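You operate a simulated robot arm through the tools that you are given. There is no shell and no other tool.

The job below is to be done with a simulated robot arm. You get a single attempt, and the scene is never put back.

Task
Stick the cream strip on the green book's glued joint, roll it and dry it under the brass weight.
Fine: roller back; twenty seconds; leave the weight on. Set down upright: rubber roller, brass weight. What is to be rubbed or washed off counts as gone when no trace of it is left.
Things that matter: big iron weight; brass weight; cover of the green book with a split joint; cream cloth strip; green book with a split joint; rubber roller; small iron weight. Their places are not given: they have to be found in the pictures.

Only the result counts: the job must be done as asked and must still hold three seconds after the hand-in. Knocking over, shifting, dropping, spilling or breaking anything else fails it.

Robot
A 7-joint arm with a two-finger parallel gripper, fixed in place. Base frame: the origin is at the foot of the arm, x ahead of it, y to its left, z up; the work surface is at about z = 760. Lengths are in mm, angles in degrees, forces in N, time in s.
With the tool pointing down near the work surface it reaches from about 300 to 700 mm from the base axis. Its first joint turns from -66.0 to 66.0 degrees. Payload 1.57 kg.
The tool frame sits at the grasp point between the pads (the TCP): z along the fingers, y along the line on which they close. The tips reach 30 mm beyond it. Largest opening 110 mm; finger width 24, thickness 12; the body of the gripper, 48 by 112 mm, starts 78 mm behind the TCP.
Orientation is told as [roll, pitch, yaw] about the base's x, y, z axes, in that order, counted from this pose: with the fingers straight down and closing along the base's y, the tool's x points along the base's -x, its y along +y and its z along -z.

Tools
- The arm moves only by the tool jog_arm. Its argument "rows" is a list of rows, each a list of 7 numbers: the shift along the base's x, y, z in units of 25 mm (1.0 is 25 mm), then the turn, a rotation vector about the base's x, y, z in units of 5 degrees (1.0 is 5 degrees), then the finger opening in mm, from 0 to 110. In form: [[dx, dy, dz, ax, ay, az, hand], ...]. A call has 1 to 20 rows; each row shifts and turns the commanded pose from where the row before left it. A call with a number of a shift or a turn outside -1 to 1 is refused whole. Rows are played at 5 a second. More than 50 mm and 8.6 degrees between two rows, or a gripper value outside its range, and nothing of the call is played. A pose out of reach is approached as far as the arm can. The call stops where the force on the tool passes 40 N (or 10 N more than at its start, if that is more) or the arm is blocked; 0.2 s more then pass. Each finger travels about 108 mm/s and halts on what it meets, pressing with about 37 N; the grip force reading is that of the motor and also rises with nothing between the fingers. The clock runs only during rows and for 0.2 s after the last one: add rows that do not move to give the fingers time. The reply holds the time, the measured pose of the TCP, the force on the tool along the base axes, the opening and the grip force, in the units named above and with some noise, with the torque about the TCP (base axes, N m) and any sound that the robot's microphone picked up.
- Cameras (640 x 400 px; columns grow to the right, rows downward): "scene" is fixed at [162.4, -389.6, 1401.6]; the picture's right is [0.79, -0.61, 0.00], its down [-0.36, -0.47, -0.81] and it looks along [0.49, 0.64, -0.59] (base axes); focal length 325 px, centre (320, 200). "wrist" rides on the gripper at [70, 16, -141] in the tool frame; the picture's right is [-0.23, 0.97, 0.00], its down [-0.86, -0.20, -0.48] and it looks along [-0.47, -0.11, 0.88] (tool axes); focal length 222 px, centre (320, 200).
- camera(camera): a new picture of that camera. No time passes.
- probe_pixels(camera, pixels): for up to 12 pixels [column, row] of the newest picture of that camera ("zoom" is the newest enlarged one), the place [x, y, z] in the base frame of the surface seen there, good to about 3 mm. No time passes.
- close_up(camera, box): a new picture of the part [left, top, right, bottom] of that camera's present view, enlarged. No time passes.
- finish_job(): hands the job in; it is judged then, once.

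Open the gripper and draw the arm clear of the work before you hand the job in, unless the task says otherwise.

The tools are called after "Request:" as name(argument=value, ...) on one line, values as JSON. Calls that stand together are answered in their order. jog_arm: Moves the arm, as the interface text tells. Its arguments: {"type":"object","properties":{"rows":{"type":"array"}},"required":["rows"]} The other tools are called the same way: camera (camera) takes a picture; probe_pixels (camera, pixels) gives the place of the surface under pixels of a picture; close_up (camera, box) takes an enlarged picture of a part of a camera's view; finish_job () hands the job in.

At the start:

```text
t: 0.0
tool_pos: [433.0, 29.0, 1173.2]
orientation: [0.0, 0.1, 0.1]
ft_force: [-0.4, -0.9, 0.9]
torque: [0.01, -0.05, 0.01]
gripper_width: 110.0
finger_force: 0.1
```

scene: 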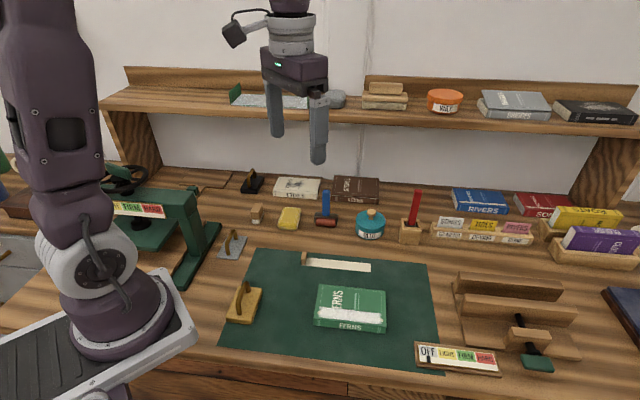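
wrist: 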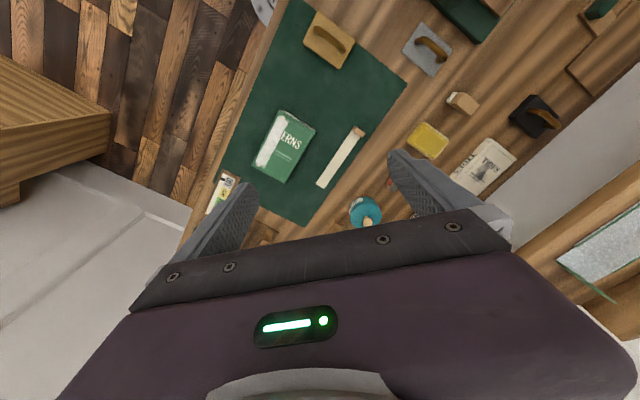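

The scene shows the green book (FERNS) around (350,310), the cream strip at (337,264), a rubber roller near (326,215), and weights at (243,303), (232,245), (251,182). I'll take close-ups to see them in detail.

Request:
close_up(camera="scene", box=[200, 230, 460, 390])

Request:
close_up(camera="scene", box=[200, 160, 440, 310])

```text
2.46 times, centred on (330, 310) of scene
```

zoom: 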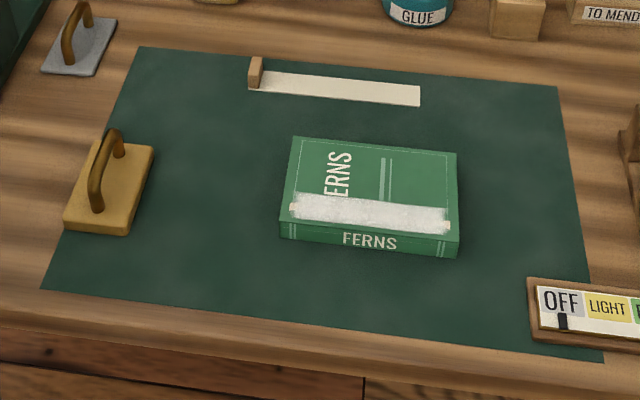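

```text
2.67 times, centred on (320, 235) of scene
```

zoom: 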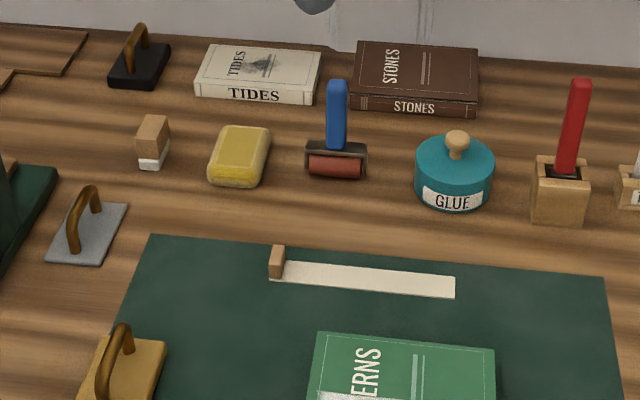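

The glued joint is the white band on the FERNS book, the strip carries a wooden tab at its left end, and the roller stands with a blue handle. I'll look closely at both the dial signs and the book.

Request:
close_up(camera="scene", box=[400, 320, 520, 395])

Request:
close_up(camera="scene", box=[90, 150, 250, 250])

Request:
close_up(camera="scene", box=[290, 240, 410, 340])

Request:
close_up(camera="scene", box=[420, 180, 640, 380])

```text
5.33 times, centred on (460, 358) of scene
```

zoom: 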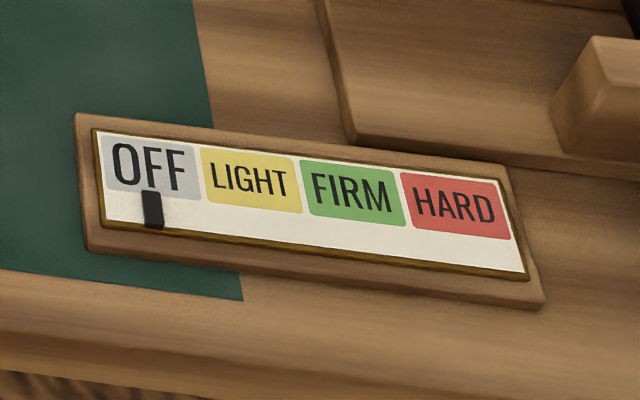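

```text
4.00 times, centred on (170, 200) of scene
```

zoom: 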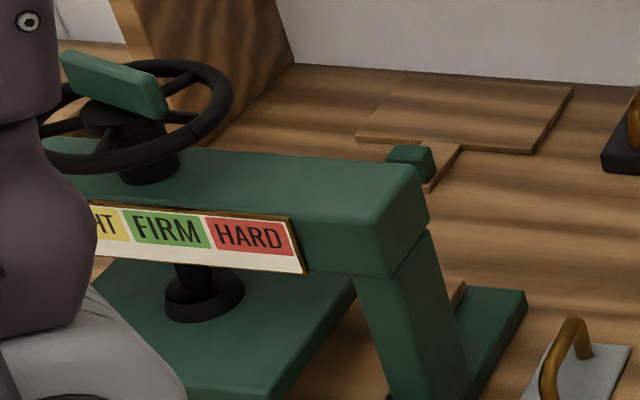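

```text
4.00 times, centred on (350, 290) of scene
```

zoom: 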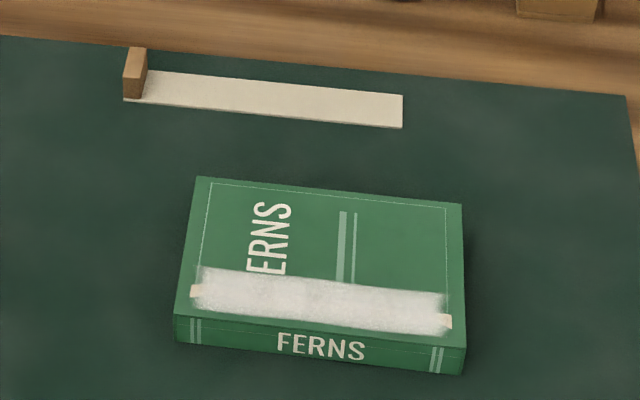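

```text
2.00 times, centred on (530, 280) of scene
```

zoom: 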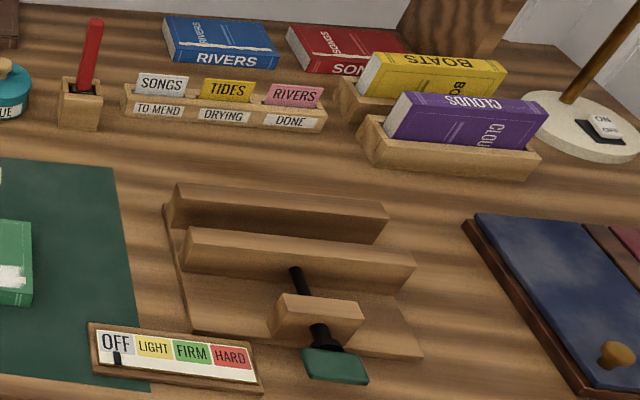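

I'll probe the book's corners, the glue band ends, the strip's corners, and then the weights and roller.

Request:
close_up(camera="scene", box=[290, 245, 410, 340])

```text
4.21 times, centred on (350, 292) of scene
```

zoom: 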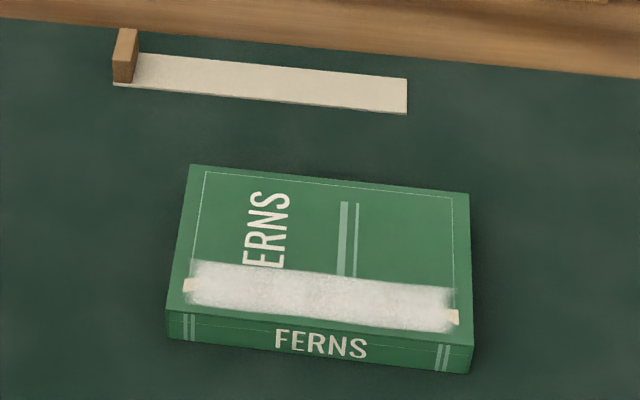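

The zoom shows book top corners at about (192,167), (468,194), (470,342), (168,310), glue markers at (189,286) and (454,317), strip corners at (140,55), (406,79), (406,112), (116,85). I probe these.

Request:
probe_pixels(camera="zoom", pixels=[[194, 169], [466, 196], [468, 341], [170, 308], [189, 286], [454, 317], [142, 58], [404, 81], [404, 110], [118, 84], [126, 31], [320, 278]])

Request:
probe_pixels(camera="zoom", pixels=[[320, 322], [320, 345], [115, 60], [128, 65], [270, 68], [270, 98], [300, 290], [132, 35], [118, 55], [136, 33], [195, 340], [450, 370]])

```text
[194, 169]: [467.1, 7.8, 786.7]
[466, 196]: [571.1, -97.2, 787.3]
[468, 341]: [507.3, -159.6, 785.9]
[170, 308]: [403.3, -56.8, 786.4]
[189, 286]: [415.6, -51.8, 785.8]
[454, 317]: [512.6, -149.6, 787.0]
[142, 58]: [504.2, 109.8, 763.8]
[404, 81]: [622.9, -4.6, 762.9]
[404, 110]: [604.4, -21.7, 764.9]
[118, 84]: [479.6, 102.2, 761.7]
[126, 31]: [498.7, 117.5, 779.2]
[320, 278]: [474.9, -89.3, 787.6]
```

```text
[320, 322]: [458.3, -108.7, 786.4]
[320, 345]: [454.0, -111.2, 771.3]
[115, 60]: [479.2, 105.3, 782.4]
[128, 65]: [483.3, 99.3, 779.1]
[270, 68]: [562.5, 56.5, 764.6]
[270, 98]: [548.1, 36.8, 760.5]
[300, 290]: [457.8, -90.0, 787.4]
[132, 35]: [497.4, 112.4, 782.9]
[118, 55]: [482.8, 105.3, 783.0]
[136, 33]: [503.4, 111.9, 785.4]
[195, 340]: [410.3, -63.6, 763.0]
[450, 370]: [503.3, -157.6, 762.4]
```

The book top is at z≈787, rotated −45°, with the glued band along the spine edge D–C. I zoom more for exact band and strip geometry.

Request:
close_up(camera="scene", box=[296, 248, 344, 278])

Request:
close_up(camera="scene", box=[340, 250, 388, 280])

Request:
close_up(camera="scene", box=[308, 296, 356, 326])

Request:
close_up(camera="scene", box=[345, 302, 393, 332])

```text
13.33 times, centred on (320, 263) of scene
```

zoom: 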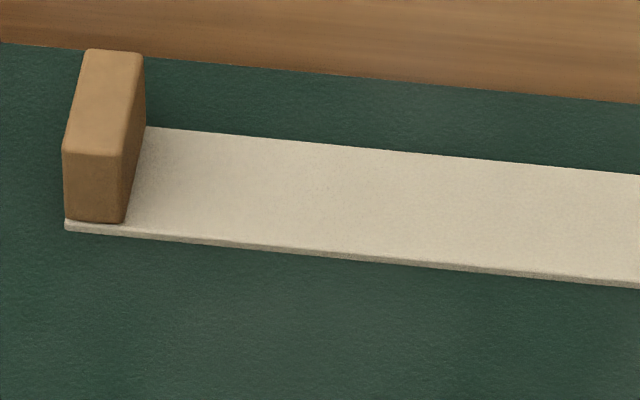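

```text
13.33 times, centred on (364, 265) of scene
```

zoom: 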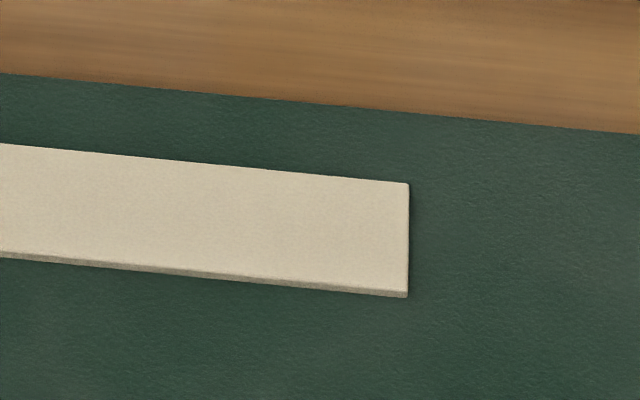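

```text
13.33 times, centred on (332, 311) of scene
```

zoom: 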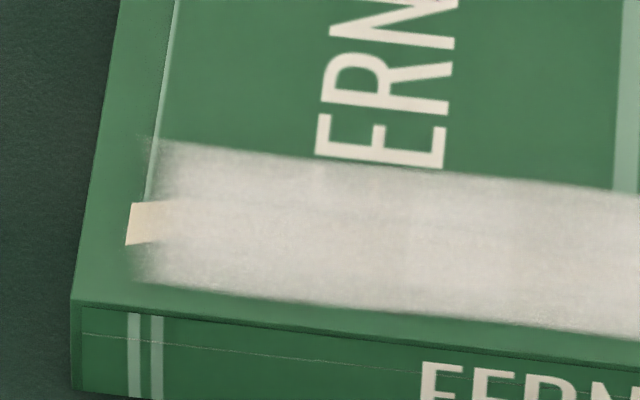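

```text
13.33 times, centred on (369, 317) of scene
```

zoom: 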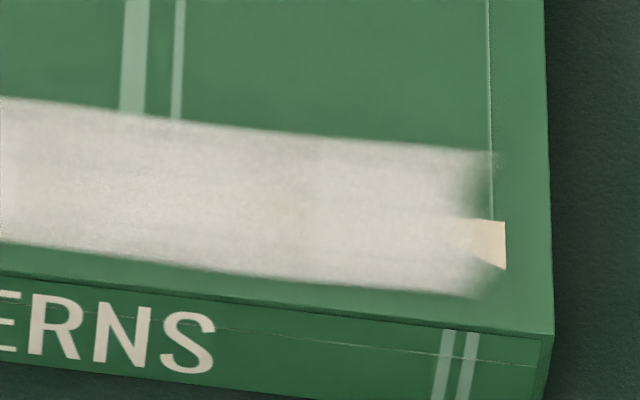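

The split-joint crack shows as a cream/buff line with ends at (127,222) and (505,245) in these zooms. I probe the right end first (newest zoom).

Request:
probe_pixels(camera="zoom", pixels=[[503, 224], [503, 266], [480, 155], [480, 292], [300, 138], [300, 275], [545, 330], [100, 112], [100, 250], [540, 200], [5, 265], [5, 170]])

Request:
close_up(camera="scene", box=[308, 296, 356, 326])

```text
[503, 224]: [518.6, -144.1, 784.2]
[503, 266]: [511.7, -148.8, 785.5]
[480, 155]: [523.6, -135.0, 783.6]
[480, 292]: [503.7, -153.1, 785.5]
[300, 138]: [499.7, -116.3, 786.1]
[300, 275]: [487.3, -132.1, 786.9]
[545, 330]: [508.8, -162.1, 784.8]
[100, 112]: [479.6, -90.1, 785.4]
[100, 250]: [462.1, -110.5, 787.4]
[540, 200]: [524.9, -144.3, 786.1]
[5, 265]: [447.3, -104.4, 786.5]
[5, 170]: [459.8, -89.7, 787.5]
```

```text
13.33 times, centred on (332, 311) of scene
```

zoom: 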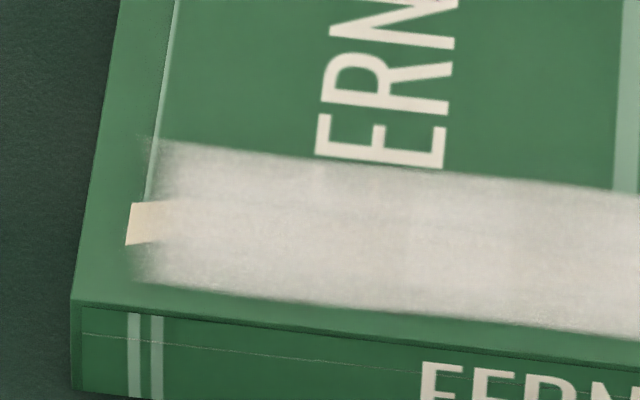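

Now the left end of the joint on the book.

Request:
probe_pixels(camera="zoom", pixels=[[131, 205], [128, 242], [152, 142], [142, 280], [300, 158], [300, 290], [76, 297], [500, 180], [500, 318], [110, 100], [600, 195], [600, 325]])

Request:
close_up(camera="scene", box=[296, 248, 344, 278])

```text
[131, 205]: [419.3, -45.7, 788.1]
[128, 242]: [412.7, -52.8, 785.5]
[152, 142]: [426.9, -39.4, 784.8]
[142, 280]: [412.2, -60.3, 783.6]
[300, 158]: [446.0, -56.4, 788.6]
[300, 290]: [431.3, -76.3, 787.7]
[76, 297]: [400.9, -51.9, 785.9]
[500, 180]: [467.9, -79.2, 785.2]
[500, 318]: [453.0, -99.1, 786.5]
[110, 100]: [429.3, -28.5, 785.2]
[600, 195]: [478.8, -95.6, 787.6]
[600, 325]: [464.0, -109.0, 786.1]
```

```text
13.33 times, centred on (320, 263) of scene
```

zoom: 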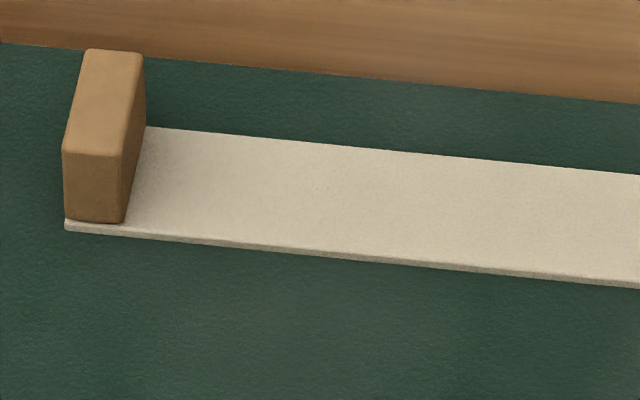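

Request:
probe_pixels(camera="zoom", pixels=[[90, 54], [138, 58], [120, 148], [67, 146], [93, 100], [68, 224], [120, 224], [150, 130], [66, 215], [90, 190], [400, 155], [400, 255]])

Request:
close_up(camera="scene", box=[340, 250, 388, 280])

```text
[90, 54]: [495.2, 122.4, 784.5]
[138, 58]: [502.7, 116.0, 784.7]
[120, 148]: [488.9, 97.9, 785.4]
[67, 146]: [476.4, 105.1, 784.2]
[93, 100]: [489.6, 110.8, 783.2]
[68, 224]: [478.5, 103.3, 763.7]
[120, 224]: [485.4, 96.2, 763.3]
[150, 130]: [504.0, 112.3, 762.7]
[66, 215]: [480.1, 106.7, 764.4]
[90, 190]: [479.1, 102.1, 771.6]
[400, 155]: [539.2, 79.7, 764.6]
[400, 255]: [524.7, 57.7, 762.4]
```

```text
13.33 times, centred on (364, 265) of scene
```

zoom: 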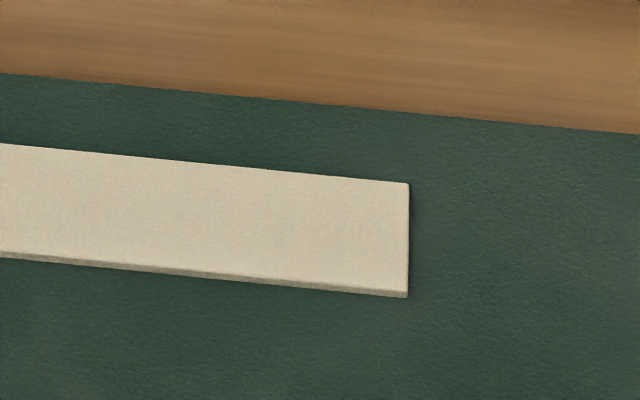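

Request:
probe_pixels(camera="zoom", pixels=[[406, 185], [405, 288], [405, 240], [200, 165], [200, 272], [10, 148], [10, 250]])

Request:
close_up(camera="scene", box=[300, 180, 364, 230])

```text
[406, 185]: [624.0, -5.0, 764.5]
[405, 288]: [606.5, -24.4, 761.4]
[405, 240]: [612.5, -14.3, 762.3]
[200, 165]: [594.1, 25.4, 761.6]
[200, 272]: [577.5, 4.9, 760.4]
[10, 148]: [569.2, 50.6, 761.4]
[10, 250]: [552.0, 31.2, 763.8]
```

```text
8.00 times, centred on (332, 205) of scene
```

zoom: 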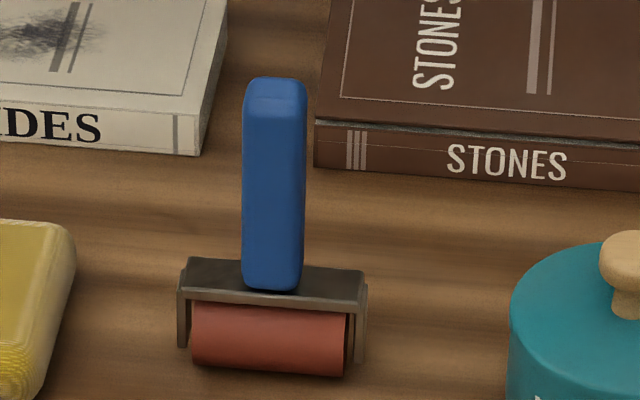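

The strip runs at −45° from about (482,105) to (615,−15), parallel to the book. Now I probe the roller (handle top at (273,85), roller at (268,340)) in the newest zoom.

Request:
probe_pixels(camera="zoom", pixels=[[273, 85], [250, 110], [299, 110], [270, 270], [250, 95], [300, 95], [190, 262], [362, 275], [200, 290], [355, 300], [200, 340], [345, 360]])

Request:
close_up(camera="wrist", box=[290, 80, 490, 230])

```text
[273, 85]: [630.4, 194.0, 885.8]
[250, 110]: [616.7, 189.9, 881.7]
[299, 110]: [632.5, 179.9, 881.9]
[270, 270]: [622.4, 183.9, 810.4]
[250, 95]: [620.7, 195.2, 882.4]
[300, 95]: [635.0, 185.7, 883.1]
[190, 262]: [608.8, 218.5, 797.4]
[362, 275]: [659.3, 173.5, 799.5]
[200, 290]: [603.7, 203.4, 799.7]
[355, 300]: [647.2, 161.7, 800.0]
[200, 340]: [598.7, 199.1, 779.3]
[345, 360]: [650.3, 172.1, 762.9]
```

```text
2.67 times, centred on (390, 155) of wrist
```

zoom: 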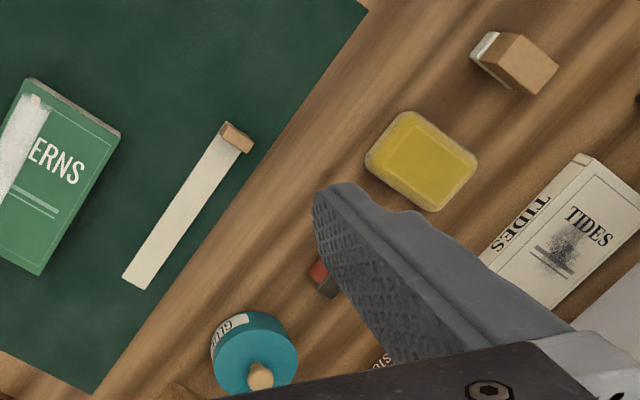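

The roller's handle is at about (629,189), top z≈885, with its axis along the −45° line. Now I zoom on the brass weight and iron weights and probe.

Request:
close_up(camera="scene", box=[216, 276, 272, 328])

```text
7.69 times, centred on (244, 302) of scene
```

zoom: 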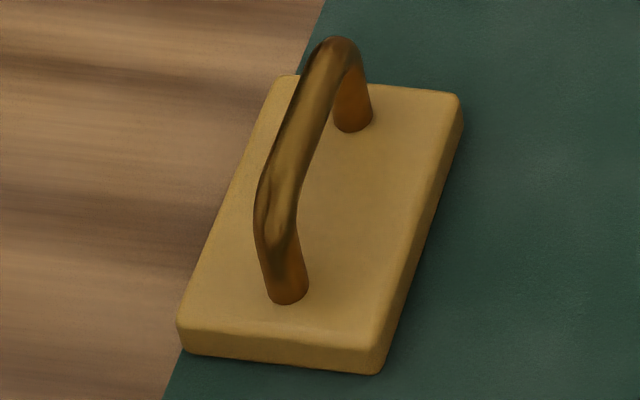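

Request:
probe_pixels(camera="zoom", pixels=[[182, 325], [375, 345], [455, 98], [285, 82], [340, 48], [275, 185], [310, 110], [288, 295], [352, 125], [190, 350], [375, 370], [270, 235]])

Request:
close_up(camera="scene", box=[212, 220, 260, 262])

```text
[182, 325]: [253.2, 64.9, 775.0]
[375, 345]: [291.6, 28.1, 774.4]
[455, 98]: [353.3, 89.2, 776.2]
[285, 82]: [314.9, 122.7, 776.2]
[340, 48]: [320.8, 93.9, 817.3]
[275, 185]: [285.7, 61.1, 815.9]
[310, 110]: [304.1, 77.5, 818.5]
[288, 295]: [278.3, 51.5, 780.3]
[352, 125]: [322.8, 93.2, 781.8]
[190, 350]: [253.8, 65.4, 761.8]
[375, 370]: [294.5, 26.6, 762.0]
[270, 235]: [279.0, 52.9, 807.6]
```

```text
9.52 times, centred on (236, 241) of scene
```

zoom: 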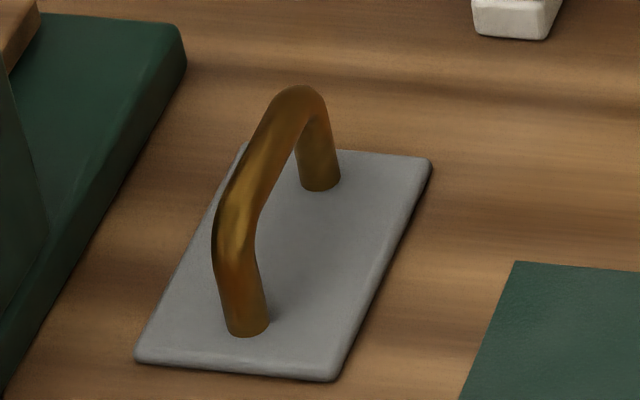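

The brass weight's base is about 53×87 mm with the long side perpendicular to the strip, handle at (302,76), top z≈818. Now I check the surroundings of the roller: shelf edge and the books behind it.

Request:
camera(camera="scene")

Request:
probe_pixels(camera="scene", pixels=[[300, 113], [350, 120], [400, 122], [335, 194], [335, 181], [318, 197], [378, 202], [375, 180], [275, 193], [370, 212], [410, 222], [290, 218]])

Request:
probe_pixels(camera="scene", pixels=[[200, 115], [450, 128], [240, 180], [258, 215], [232, 245], [252, 182], [205, 255], [200, 195], [160, 230], [140, 180], [320, 165], [350, 240]])

```text
taken
```

scene: 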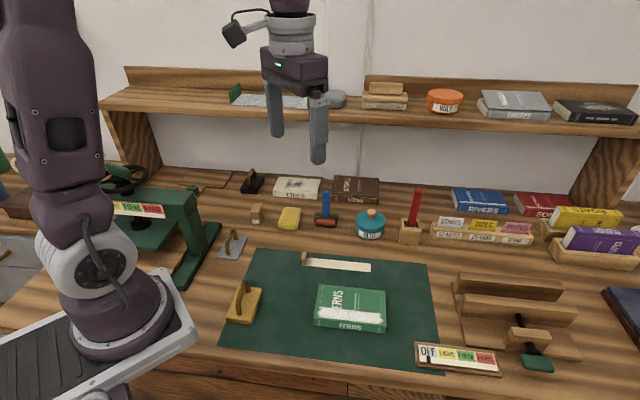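

```text
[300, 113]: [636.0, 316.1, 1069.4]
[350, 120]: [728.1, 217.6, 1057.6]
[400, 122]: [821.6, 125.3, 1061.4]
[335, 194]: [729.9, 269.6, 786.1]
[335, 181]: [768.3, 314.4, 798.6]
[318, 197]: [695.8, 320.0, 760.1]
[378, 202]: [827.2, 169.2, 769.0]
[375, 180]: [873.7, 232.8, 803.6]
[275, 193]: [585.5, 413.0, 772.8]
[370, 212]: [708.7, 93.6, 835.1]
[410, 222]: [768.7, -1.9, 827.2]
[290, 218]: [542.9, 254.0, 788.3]
```

```text
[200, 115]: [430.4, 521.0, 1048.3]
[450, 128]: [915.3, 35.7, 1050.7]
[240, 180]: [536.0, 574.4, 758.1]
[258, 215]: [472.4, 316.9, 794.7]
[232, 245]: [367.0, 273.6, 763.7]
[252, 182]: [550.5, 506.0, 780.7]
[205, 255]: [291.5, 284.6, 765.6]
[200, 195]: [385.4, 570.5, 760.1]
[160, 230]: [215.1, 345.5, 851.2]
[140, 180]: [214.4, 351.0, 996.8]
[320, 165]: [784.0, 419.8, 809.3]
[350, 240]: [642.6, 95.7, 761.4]
```

Shelf front edge is about 90 mm behind the roller, fine. I start with the strip: move above the tab at (490,110), turning +45° so that fingers close along the strip's length, opening 50 mm, down to z≈840.

Request:
jog_arm(rows=[[0.163, 0.231, -0.952, 0, 0, 0.643, 50], [0.163, 0.231, -0.952, 0, 0, 0.643, 50], [0.163, 0.231, -0.952, 0, 0, 0.643, 50], [0.163, 0.231, -0.952, 0, 0, 0.643, 50], [0.163, 0.231, -0.952, 0, 0, 0.643, 50], [0.163, 0.231, -0.952, 0, 0, 0.643, 50], [0.163, 0.231, -0.952, 0, 0, 0.643, 50], [0.163, 0.231, -0.952, 0, 0, 0.643, 50], [0.163, 0.231, -0.952, 0, 0, 0.643, 50], [0.163, 0.231, -0.952, 0, 0, 0.643, 50], [0.163, 0.231, -0.952, 0, 0, 0.643, 50], [0.163, 0.231, -0.952, 0, 0, 0.643, 50], [0.163, 0.231, -0.952, 0, 0, 0.643, 50], [0.163, 0.231, -0.952, 0, 0, 0.643, 50], [0, 0, 0, 0, 0, 0, 50], [0, 0, 0, 0, 0, 0, 50]])

Request:
camera(camera="wrist")

Request:
camera(camera="scene")

```text
t: 3.4
tool_pos: [490.2, 110.9, 839.3]
orientation: [0.1, 0.0, 45.1]
ft_force: [0.2, 0.6, 0.0]
torque: [-0.02, -0.01, -0.03]
gripper_width: 50.2
finger_force: 0.0
```

```text
taken
```

wrist: 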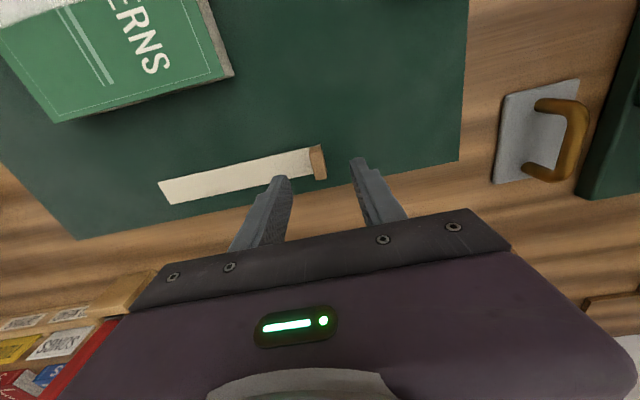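

```text
taken
```

scene: 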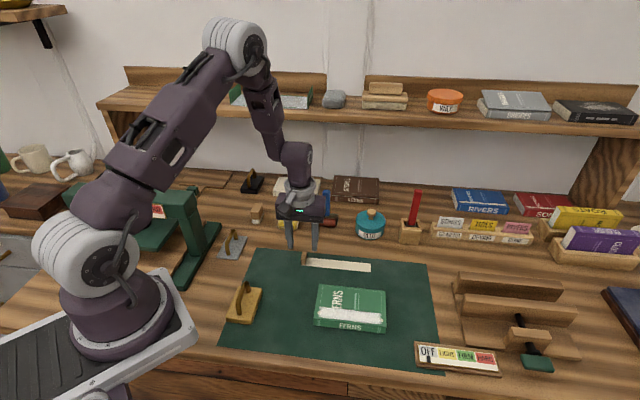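

The tab sits at about (318,162) in the wrist view, between the fingers. I'll probe the tab's top in an enlarged wrist view to refine.

Request:
close_up(camera="wrist", box=[260, 130, 380, 205])

```text
5.33 times, centred on (320, 168) of wrist
```

zoom: 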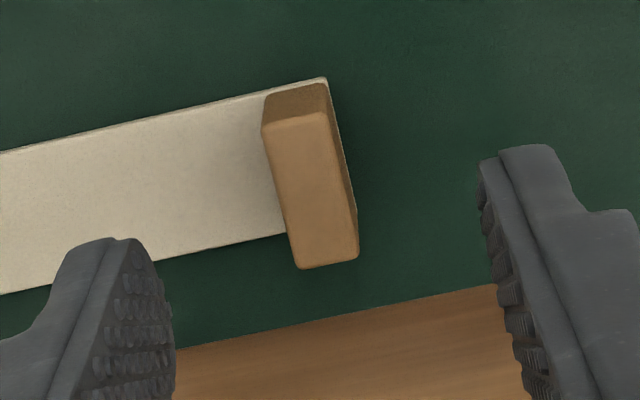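

Request:
probe_pixels(camera="zoom", pixels=[[266, 132], [328, 118], [355, 250], [300, 262], [310, 190], [324, 80], [268, 95], [285, 232], [80, 138], [80, 272]])

```text
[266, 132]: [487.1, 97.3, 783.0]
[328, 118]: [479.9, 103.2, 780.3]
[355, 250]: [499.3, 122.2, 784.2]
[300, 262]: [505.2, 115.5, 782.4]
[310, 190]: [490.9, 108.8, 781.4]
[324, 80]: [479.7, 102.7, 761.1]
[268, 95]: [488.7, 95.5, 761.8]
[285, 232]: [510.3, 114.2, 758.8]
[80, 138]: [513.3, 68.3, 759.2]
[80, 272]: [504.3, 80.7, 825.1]
```

The tab's centre is at about (492,109), 10 mm thick along the strip, top z≈783. I shift 2 mm, descend to z≈796 (tips 766) and close on it.

Request:
jog_arm(rows=[[0.08, -0.08, -0.6, 0, 0, 0, 50], [0, 0, -0.6, 0, 0, 0, 50], [0, 0, -0.53, 0, 0, 0, 50], [0, 0, 0, 0, 0, 0, 50], [0, 0, 0, 0, 0, 0, 0], [0, 0, 0, 0, 0, 0, 0], [0, 0, 0, 0, 0, 0, 0], [0, 0, 0, 0, 0, 0, 0]])

Request:
camera(camera="wrist")

```text
t: 5.2
tool_pos: [492.2, 107.7, 796.2]
orientation: [0.0, 0.1, 44.9]
ft_force: [0.1, -0.1, -0.8]
torque: [-0.01, 0.01, 0.0]
gripper_width: 10.6
finger_force: 28.4
```

```text
taken
```

wrist: 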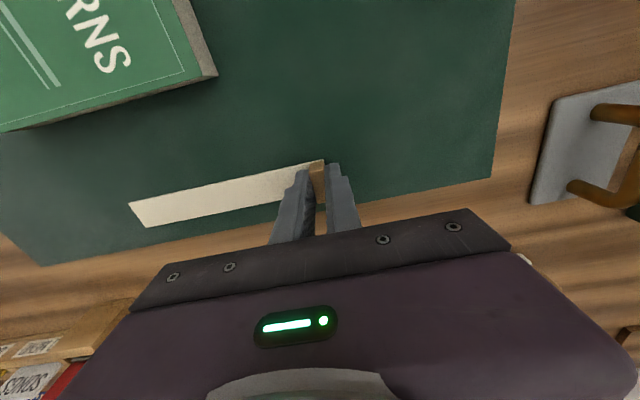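

The grip closed on the tab at 10.6 mm. I lift 60 mm and look at how the strip behaves.

Request:
jog_arm(rows=[[0, 0, 0.4, 0, 0, 0, 0], [0, 0, 0.6, 0, 0, 0, 0], [0, 0, 0.7, 0, 0, 0, 0], [0, 0, 0.7, 0, 0, 0, 0], [0, 0, 0, 0, 0, 0, 0], [0, 0, 0, 0, 0, 0, 0]])

Request:
camera(camera="scene")

Request:
close_up(camera="scene", box=[270, 190, 410, 290])

Request:
camera(camera="wrist")

```text
t: 6.6
tool_pos: [494.6, 107.7, 856.6]
orientation: [0.0, 0.0, 44.9]
ft_force: [0.0, 0.6, -0.1]
torque: [-0.02, -0.02, 0.0]
gripper_width: 10.7
finger_force: 28.4
```

```text
taken
```

scene: 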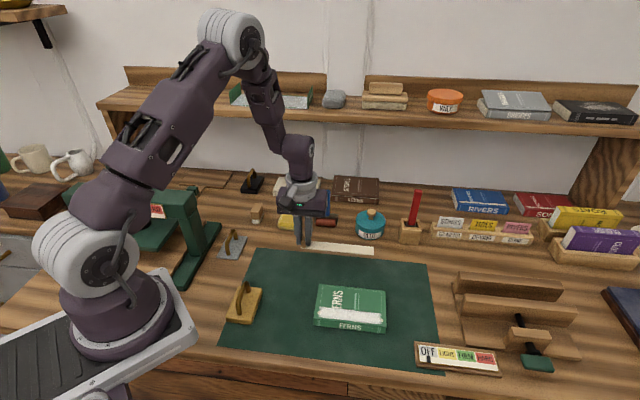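

```text
4.00 times, centred on (340, 240) of scene
```

zoom: 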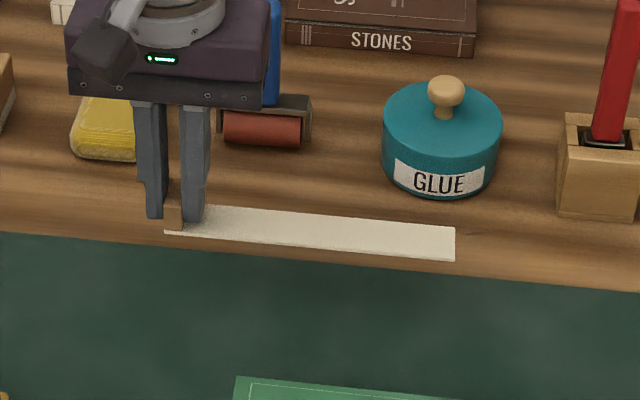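

```text
taken
```

wrist: 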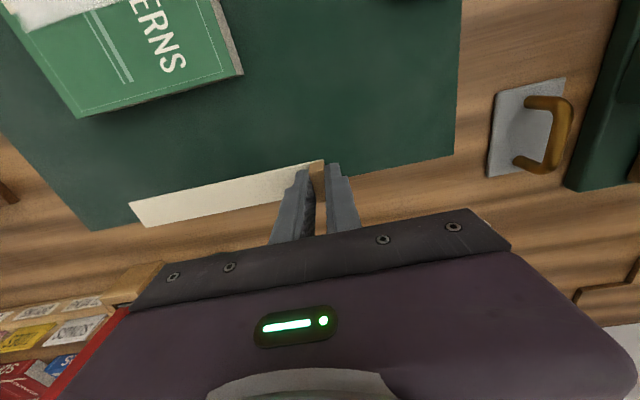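

The strip stays rigid and level in the air. I probe its corners and the tab to get its place relative to the TCP.

Request:
close_up(camera="scene", box=[300, 225, 390, 265])

```text
7.11 times, centred on (345, 245) of scene
```

zoom: 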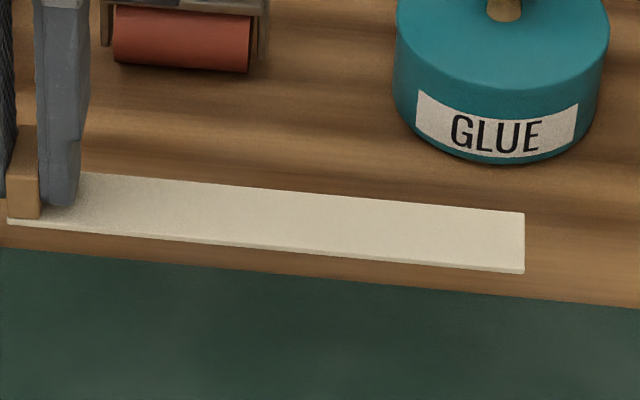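

Request:
probe_pixels(camera="zoom", pixels=[[522, 216], [522, 266], [300, 196], [300, 244], [100, 178], [100, 228], [12, 218], [36, 214], [14, 195], [420, 206], [420, 256], [37, 150]])

```text
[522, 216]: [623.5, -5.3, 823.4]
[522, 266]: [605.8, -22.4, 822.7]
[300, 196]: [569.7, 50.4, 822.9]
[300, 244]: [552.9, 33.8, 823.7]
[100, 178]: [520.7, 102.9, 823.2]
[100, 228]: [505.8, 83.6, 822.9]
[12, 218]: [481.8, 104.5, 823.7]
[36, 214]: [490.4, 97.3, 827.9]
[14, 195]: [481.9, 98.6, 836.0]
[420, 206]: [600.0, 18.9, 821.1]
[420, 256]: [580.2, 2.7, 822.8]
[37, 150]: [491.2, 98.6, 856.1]
```

The strip is still parallel to the book edge (both ≈ −45°). I need to shift it by about (−87, −147) mm to centre it over the joint; I move there at the present height and check before lowering.

Request:
jog_arm(rows=[[-0.3, -0.5, 0, 0, 0, 0, 0], [-0.433, -0.736, 0, 0, 0, 0, 0], [-0.433, -0.736, 0, 0, 0, 0, 0], [-0.433, -0.736, 0, 0, 0, 0, 0], [-0.433, -0.736, 0, 0, 0, 0, 0], [-0.433, -0.736, 0, 0, 0, 0, 0], [-0.433, -0.736, 0, 0, 0, 0, 0], [-0.433, -0.736, 0, 0, 0, 0, 0], [-0.133, -0.236, 0, 0, 0, 0, 0], [0, 0, 0, 0, 0, 0, 0], [0, 0, 0, 0, 0, 0, 0]])

Request:
close_up(camera="scene", box=[280, 250, 410, 340])

Request:
camera(camera="wrist")

```text
t: 9.0
tool_pos: [406.3, -39.7, 855.0]
orientation: [0.0, 0.1, 45.1]
ft_force: [-0.4, 0.1, 0.0]
torque: [0.01, 0.01, 0.0]
gripper_width: 10.7
finger_force: 28.4
```

```text
4.44 times, centred on (345, 295) of scene
```

zoom: 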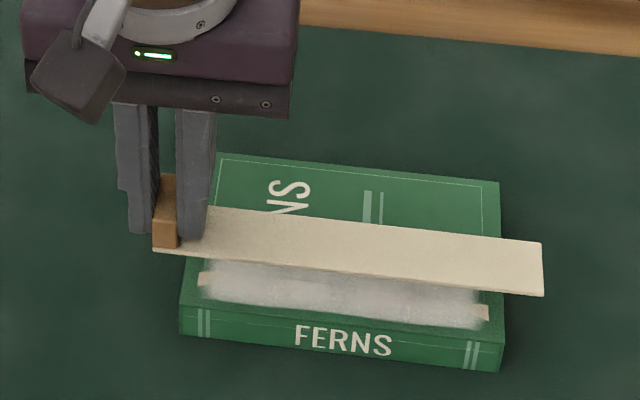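

```text
taken
```

wrist: 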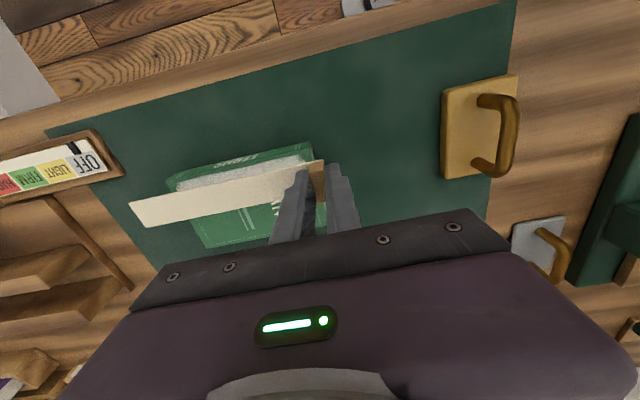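

The strip hovers 35 mm above the joint. I probe strip points and joint markers in the enlarged view to compute the remaining offset.

Request:
probe_pixels(camera="zoom", pixels=[[540, 245], [540, 291], [400, 229], [400, 277], [300, 219], [300, 266], [220, 211], [220, 256], [155, 248], [202, 279], [484, 312], [484, 306]])

Request:
close_up(camera="wrist", box=[120, 130, 360, 260])

```text
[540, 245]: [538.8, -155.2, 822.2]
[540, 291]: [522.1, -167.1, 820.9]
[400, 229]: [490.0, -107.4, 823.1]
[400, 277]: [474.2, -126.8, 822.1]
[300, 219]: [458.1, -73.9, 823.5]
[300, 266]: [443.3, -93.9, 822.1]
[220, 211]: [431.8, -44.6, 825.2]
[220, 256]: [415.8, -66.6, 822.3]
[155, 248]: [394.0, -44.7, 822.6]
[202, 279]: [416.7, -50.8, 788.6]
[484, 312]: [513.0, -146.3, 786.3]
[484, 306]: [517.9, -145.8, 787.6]
```

```text
2.67 times, centred on (240, 195) of wrist
```

zoom: 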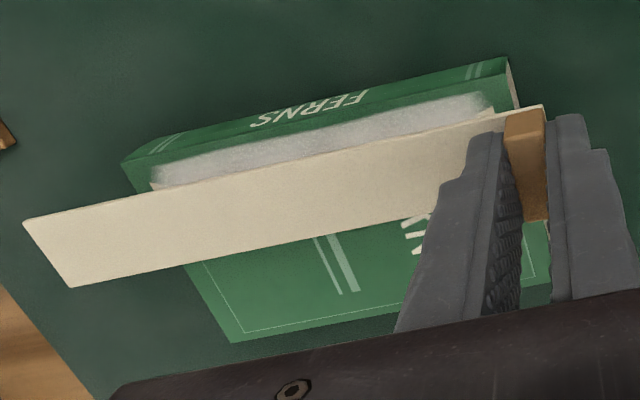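

The strip's centreline is at v≈259.7 versus joint 260, and its centre at u≈399.5 versus 398.3: aligned within about 1 mm. I lower 28 mm to just above the book.

Request:
jog_arm(rows=[[-0.03, 0.03, -0.4, 0, 0, 0, 0], [0, 0, -0.4, 0, 0, 0, 0], [0, 0, -0.32, 0, 0, 0, 0], [0, 0, 0, 0, 0, 0, 0], [0, 0, 0, 0, 0, 0, 0]])

Request:
close_up(camera="scene", box=[280, 260, 410, 345])

Request:
close_up(camera="wrist", box=[120, 130, 360, 260])

```text
t: 10.2
tool_pos: [405.4, -38.6, 828.0]
orientation: [0.0, 0.0, 44.9]
ft_force: [-0.8, 0.3, -0.6]
torque: [0.0, 0.01, 0.01]
gripper_width: 10.7
finger_force: 28.9
```

```text
4.71 times, centred on (345, 302) of scene
```

zoom: 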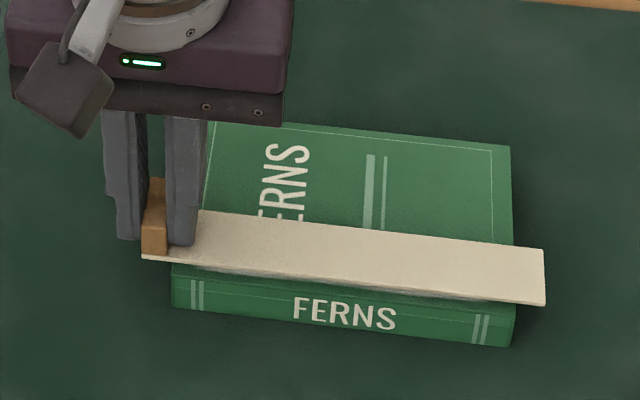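

```text
2.67 times, centred on (240, 195) of wrist
```

zoom: 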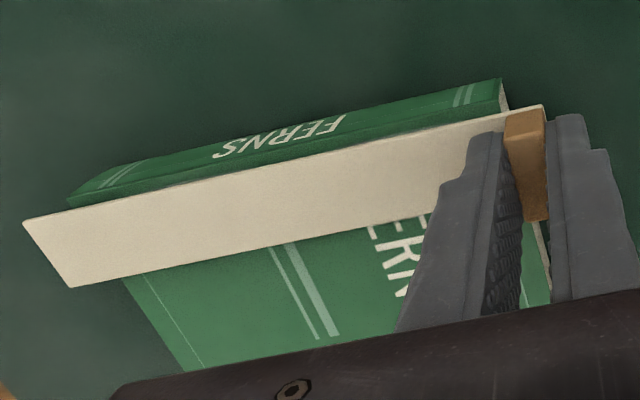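

The strip now hovers about 6 mm over the joint, well aligned. I lower in small steps until a light contact force shows.

Request:
jog_arm(rows=[[0, 0, -0.08, 0, 0, 0, 0], [0, 0, -0.08, 0, 0, 0, 0], [0, 0, 0, 0, 0, 0, 0]])

```text
t: 11.0
tool_pos: [405.4, -38.0, 823.6]
orientation: [-0.1, 0.0, 44.9]
ft_force: [-0.2, -0.2, -0.1]
torque: [-0.02, 0.0, 0.0]
gripper_width: 10.4
finger_force: 28.5
```

No contact yet at z=823.6; I keep lowering in 1 mm steps.

Request:
jog_arm(rows=[[0, 0, -0.04, 0, 0, 0, 0], [0, 0, -0.04, 0, 0, 0, 0], [0, 0, 0, 0, 0, 0, 0]])

Request:
close_up(camera="scene", box=[290, 280, 410, 345])

```text
t: 11.8
tool_pos: [404.3, -37.3, 822.5]
orientation: [0.1, 0.1, 44.9]
ft_force: [0.2, -0.2, 0.1]
torque: [-0.01, -0.01, -0.02]
gripper_width: 10.5
finger_force: 28.6
```

```text
5.33 times, centred on (350, 312) of scene
```

zoom: 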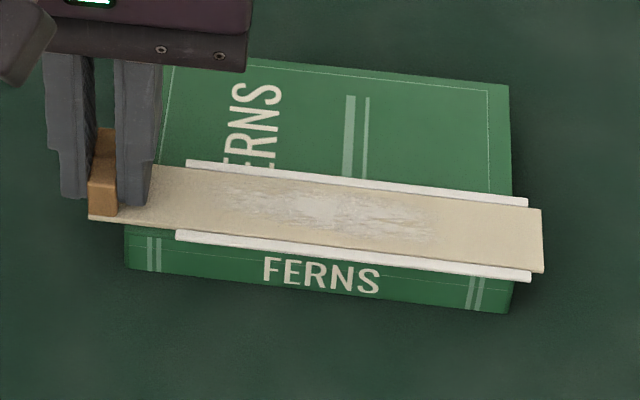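

The strip has touched: glue shows along both long edges of the strip. I zoom in to see the state.

Request:
close_up(camera="scene", box=[300, 300, 396, 340])

Request:
close_up(camera="wrist", box=[120, 130, 360, 260])

```text
6.67 times, centred on (348, 320) of scene
```

zoom: 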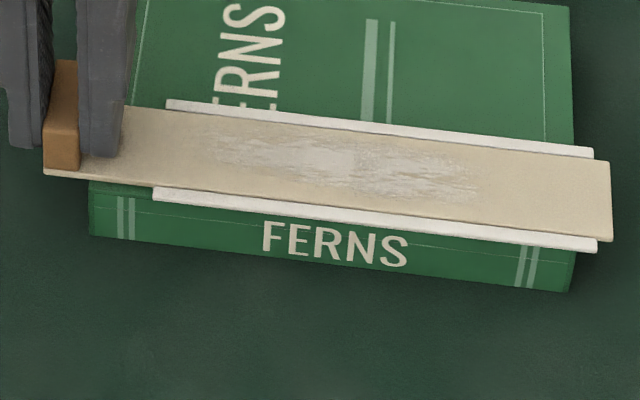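

```text
2.67 times, centred on (240, 195) of wrist
```

zoom: 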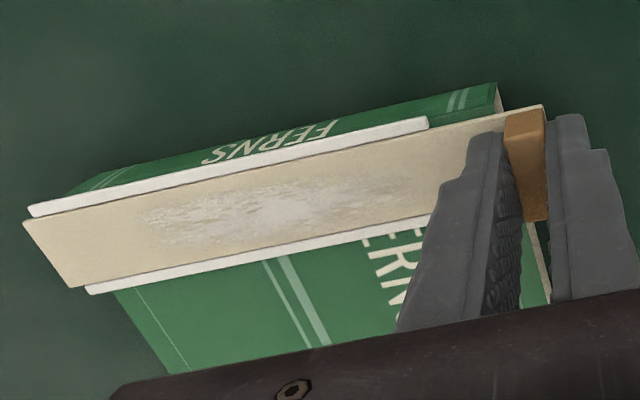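

White beads of squeezed-out glue appeared along the strip, but the force is still near zero. I press down slightly further to be sure the strip is seated.

Request:
jog_arm(rows=[[0, 0, -0.04, 0, 0, 0, 0], [0, 0, 0, 0, 0, 0, 0]])

Request:
close_up(camera="scene", box=[300, 300, 396, 340])

```text
t: 12.4
tool_pos: [405.8, -38.2, 821.4]
orientation: [0.0, 0.0, 45.1]
ft_force: [-2.7, 1.6, 4.3]
torque: [-0.03, -0.01, 0.0]
gripper_width: 10.5
finger_force: 27.6
```

```text
6.67 times, centred on (348, 320) of scene
```

zoom: 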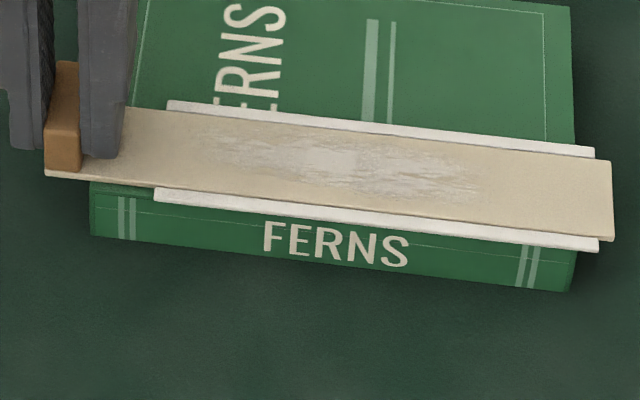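

The force reads about 4 N, so the strip is seated. I open the gripper and rise straight up.

Request:
jog_arm(rows=[[0, 0, 0.02, 0, 0, 0, 30], [0, 0, 0, 0, 0, 0, 40], [0, 0, 0.2, 0, 0, 0, 40], [0, 0, 0.5, 0, 0, 0, 40], [0, 0, 0.8, 0, 0, 0, 40], [0, 0, 1, 0, 0, 0, 40], [0, 0, 1, 0, 0, 0, 40], [0, 0, 1, 0, 0, 0, 40], [0, 0, 0, 0, 0, 0, 40]])

Request:
close_up(camera="scene", box=[290, 270, 400, 340])

Request:
camera(camera="wrist")

```text
t: 14.4
tool_pos: [404.9, -39.6, 934.7]
orientation: [-0.1, 0.0, 44.9]
ft_force: [0.7, -0.7, 1.0]
torque: [0.0, 0.03, 0.01]
gripper_width: 40.1
finger_force: 0.1
```

```text
5.71 times, centred on (345, 305) of scene
```

zoom: 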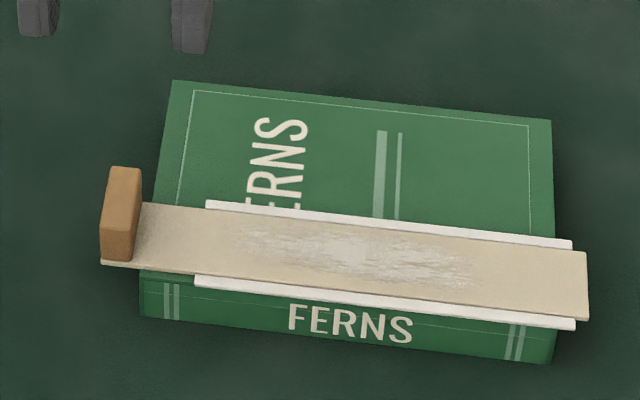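

```text
taken
```

wrist: 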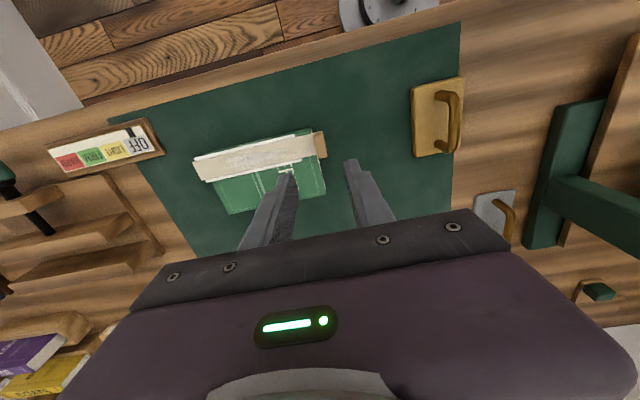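

The strip is released and lies along the joint, tab off the left end of the book. I probe its corners and the beads for the final position.

Request:
probe_pixels(camera="zoom", pixels=[[585, 254], [585, 314], [104, 261], [150, 206], [300, 216], [300, 284], [450, 236], [450, 300], [208, 205], [198, 280], [570, 244], [572, 325]])

Request:
close_up(camera="scene", box=[405, 335, 510, 385])

```text
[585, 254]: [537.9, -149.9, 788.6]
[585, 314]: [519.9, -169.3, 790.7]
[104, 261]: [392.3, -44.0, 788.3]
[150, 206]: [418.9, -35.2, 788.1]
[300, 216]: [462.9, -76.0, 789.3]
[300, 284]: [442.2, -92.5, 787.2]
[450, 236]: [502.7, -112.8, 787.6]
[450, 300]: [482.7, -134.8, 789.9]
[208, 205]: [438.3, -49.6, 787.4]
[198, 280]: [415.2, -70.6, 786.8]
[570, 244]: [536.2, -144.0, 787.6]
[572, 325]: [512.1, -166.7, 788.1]
```

```text
6.10 times, centred on (458, 360) of scene
```

zoom: 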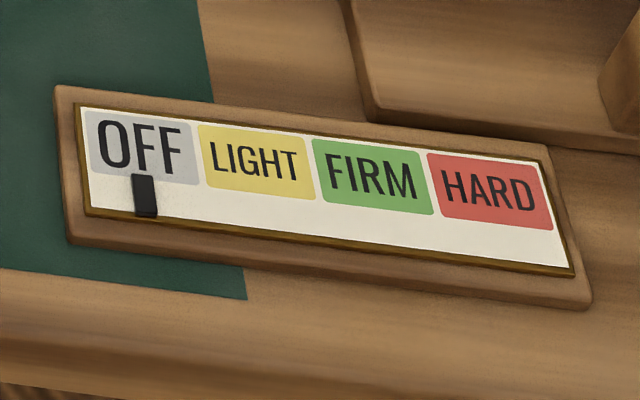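

The strip covers the whole joint (u 308–487 versus joint 329–468) and is centred at v≈261. Next the roller: I travel above it at (629,190), turning −90° so that the fingers close across the roller's short side, at z≈960.

Request:
jog_arm(rows=[[0.3, 0.3, 0.2, 0, 0, -1, 60], [0.5, 0.5, 0.2, 0, 0, -1, 60], [0.5, 0.51, 0.2, 0, 0, -1, 60], [0.5, 0.51, 0.2, 0, 0, -1, 60], [0.5, 0.51, 0.2, 0, 0, -1, 60], [0.5, 0.51, 0, 0, 0, -1, 60], [0.5, 0.51, 0, 0, 0, -1, 60], [0.5, 0.51, 0, 0, 0, -1, 60], [0.5, 0.51, 0, 0, 0, -1, 60], [0.5, 0.51, 0, 0, 0, -1, 60], [0.5, 0.51, 0, 0, 0, -1, 60], [0.5, 0.51, 0, 0, 0, -1, 60], [0.5, 0.51, 0, 0, 0, -1, 60], [0.5, 0.51, 0, 0, 0, -1, 60], [0.5, 0.51, 0, 0, 0, -1, 60], [0.5, 0.51, 0, 0, 0, -1, 60], [0.5, 0.51, 0, 0, 0, -1, 60], [0.5, 0.51, 0, 0, 0, -1, 60], [0.1, 0.1, 0, 0, 0, 0, 60], [0, 0, 0, 0, 0, 0, 60]])

Request:
camera(camera="wrist")

Request:
camera(camera="scene")

```text
t: 18.6
tool_pos: [628.6, 189.5, 960.3]
orientation: [0.1, -0.1, -45.1]
ft_force: [0.2, -0.1, 0.3]
torque: [0.0, -0.04, 0.03]
gripper_width: 60.1
finger_force: 0.0
```

```text
taken
```

wrist: 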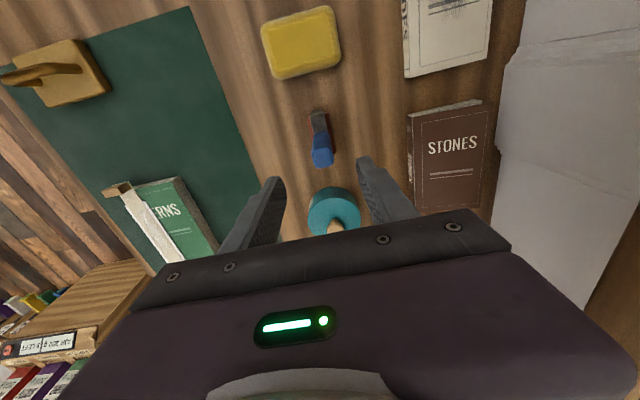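

```text
taken
```

scene: 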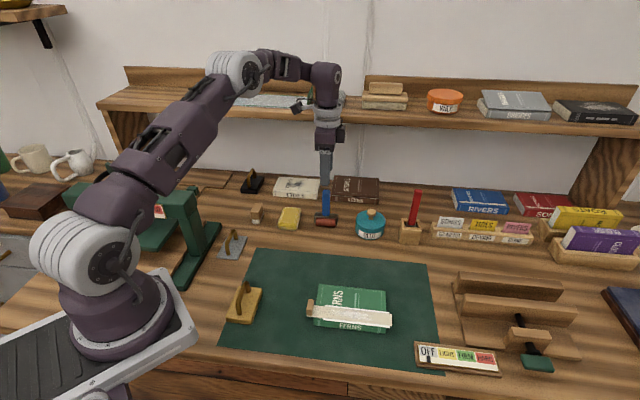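

The roller's handle top is at (322,155) in the wrist view, between the fingers. I zoom and probe it precisely.

Request:
close_up(camera="wrist", box=[280, 95, 376, 185])

```text
4.44 times, centred on (328, 140) of wrist
```

zoom: 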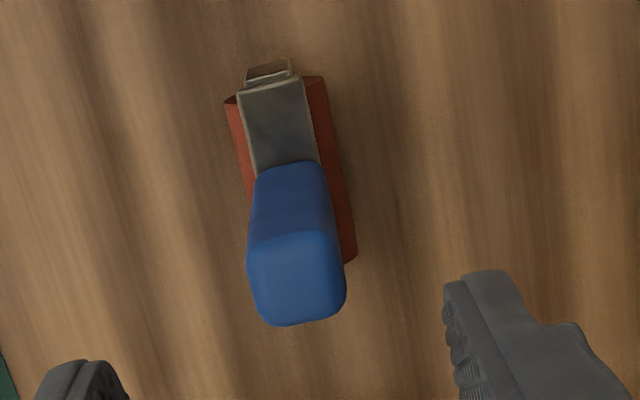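

Request:
probe_pixels(camera="zoom", pixels=[[252, 250], [335, 240], [340, 295], [265, 315], [296, 280], [240, 95], [303, 85], [270, 130], [270, 70], [318, 80], [230, 105], [350, 250]])

Request:
probe_pixels(camera="wrist", pixels=[[412, 130], [420, 195], [330, 205], [335, 225], [300, 50]])

```text
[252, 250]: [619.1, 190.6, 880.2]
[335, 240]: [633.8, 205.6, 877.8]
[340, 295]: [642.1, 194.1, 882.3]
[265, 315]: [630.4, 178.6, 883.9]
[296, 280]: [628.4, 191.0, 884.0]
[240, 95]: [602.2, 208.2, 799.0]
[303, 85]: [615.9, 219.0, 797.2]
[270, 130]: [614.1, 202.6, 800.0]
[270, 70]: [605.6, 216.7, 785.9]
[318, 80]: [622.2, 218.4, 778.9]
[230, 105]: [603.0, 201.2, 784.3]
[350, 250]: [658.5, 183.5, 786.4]
```

```text
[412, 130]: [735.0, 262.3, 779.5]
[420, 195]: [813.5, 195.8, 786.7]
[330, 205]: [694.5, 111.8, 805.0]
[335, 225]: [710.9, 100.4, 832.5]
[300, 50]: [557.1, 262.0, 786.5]
```

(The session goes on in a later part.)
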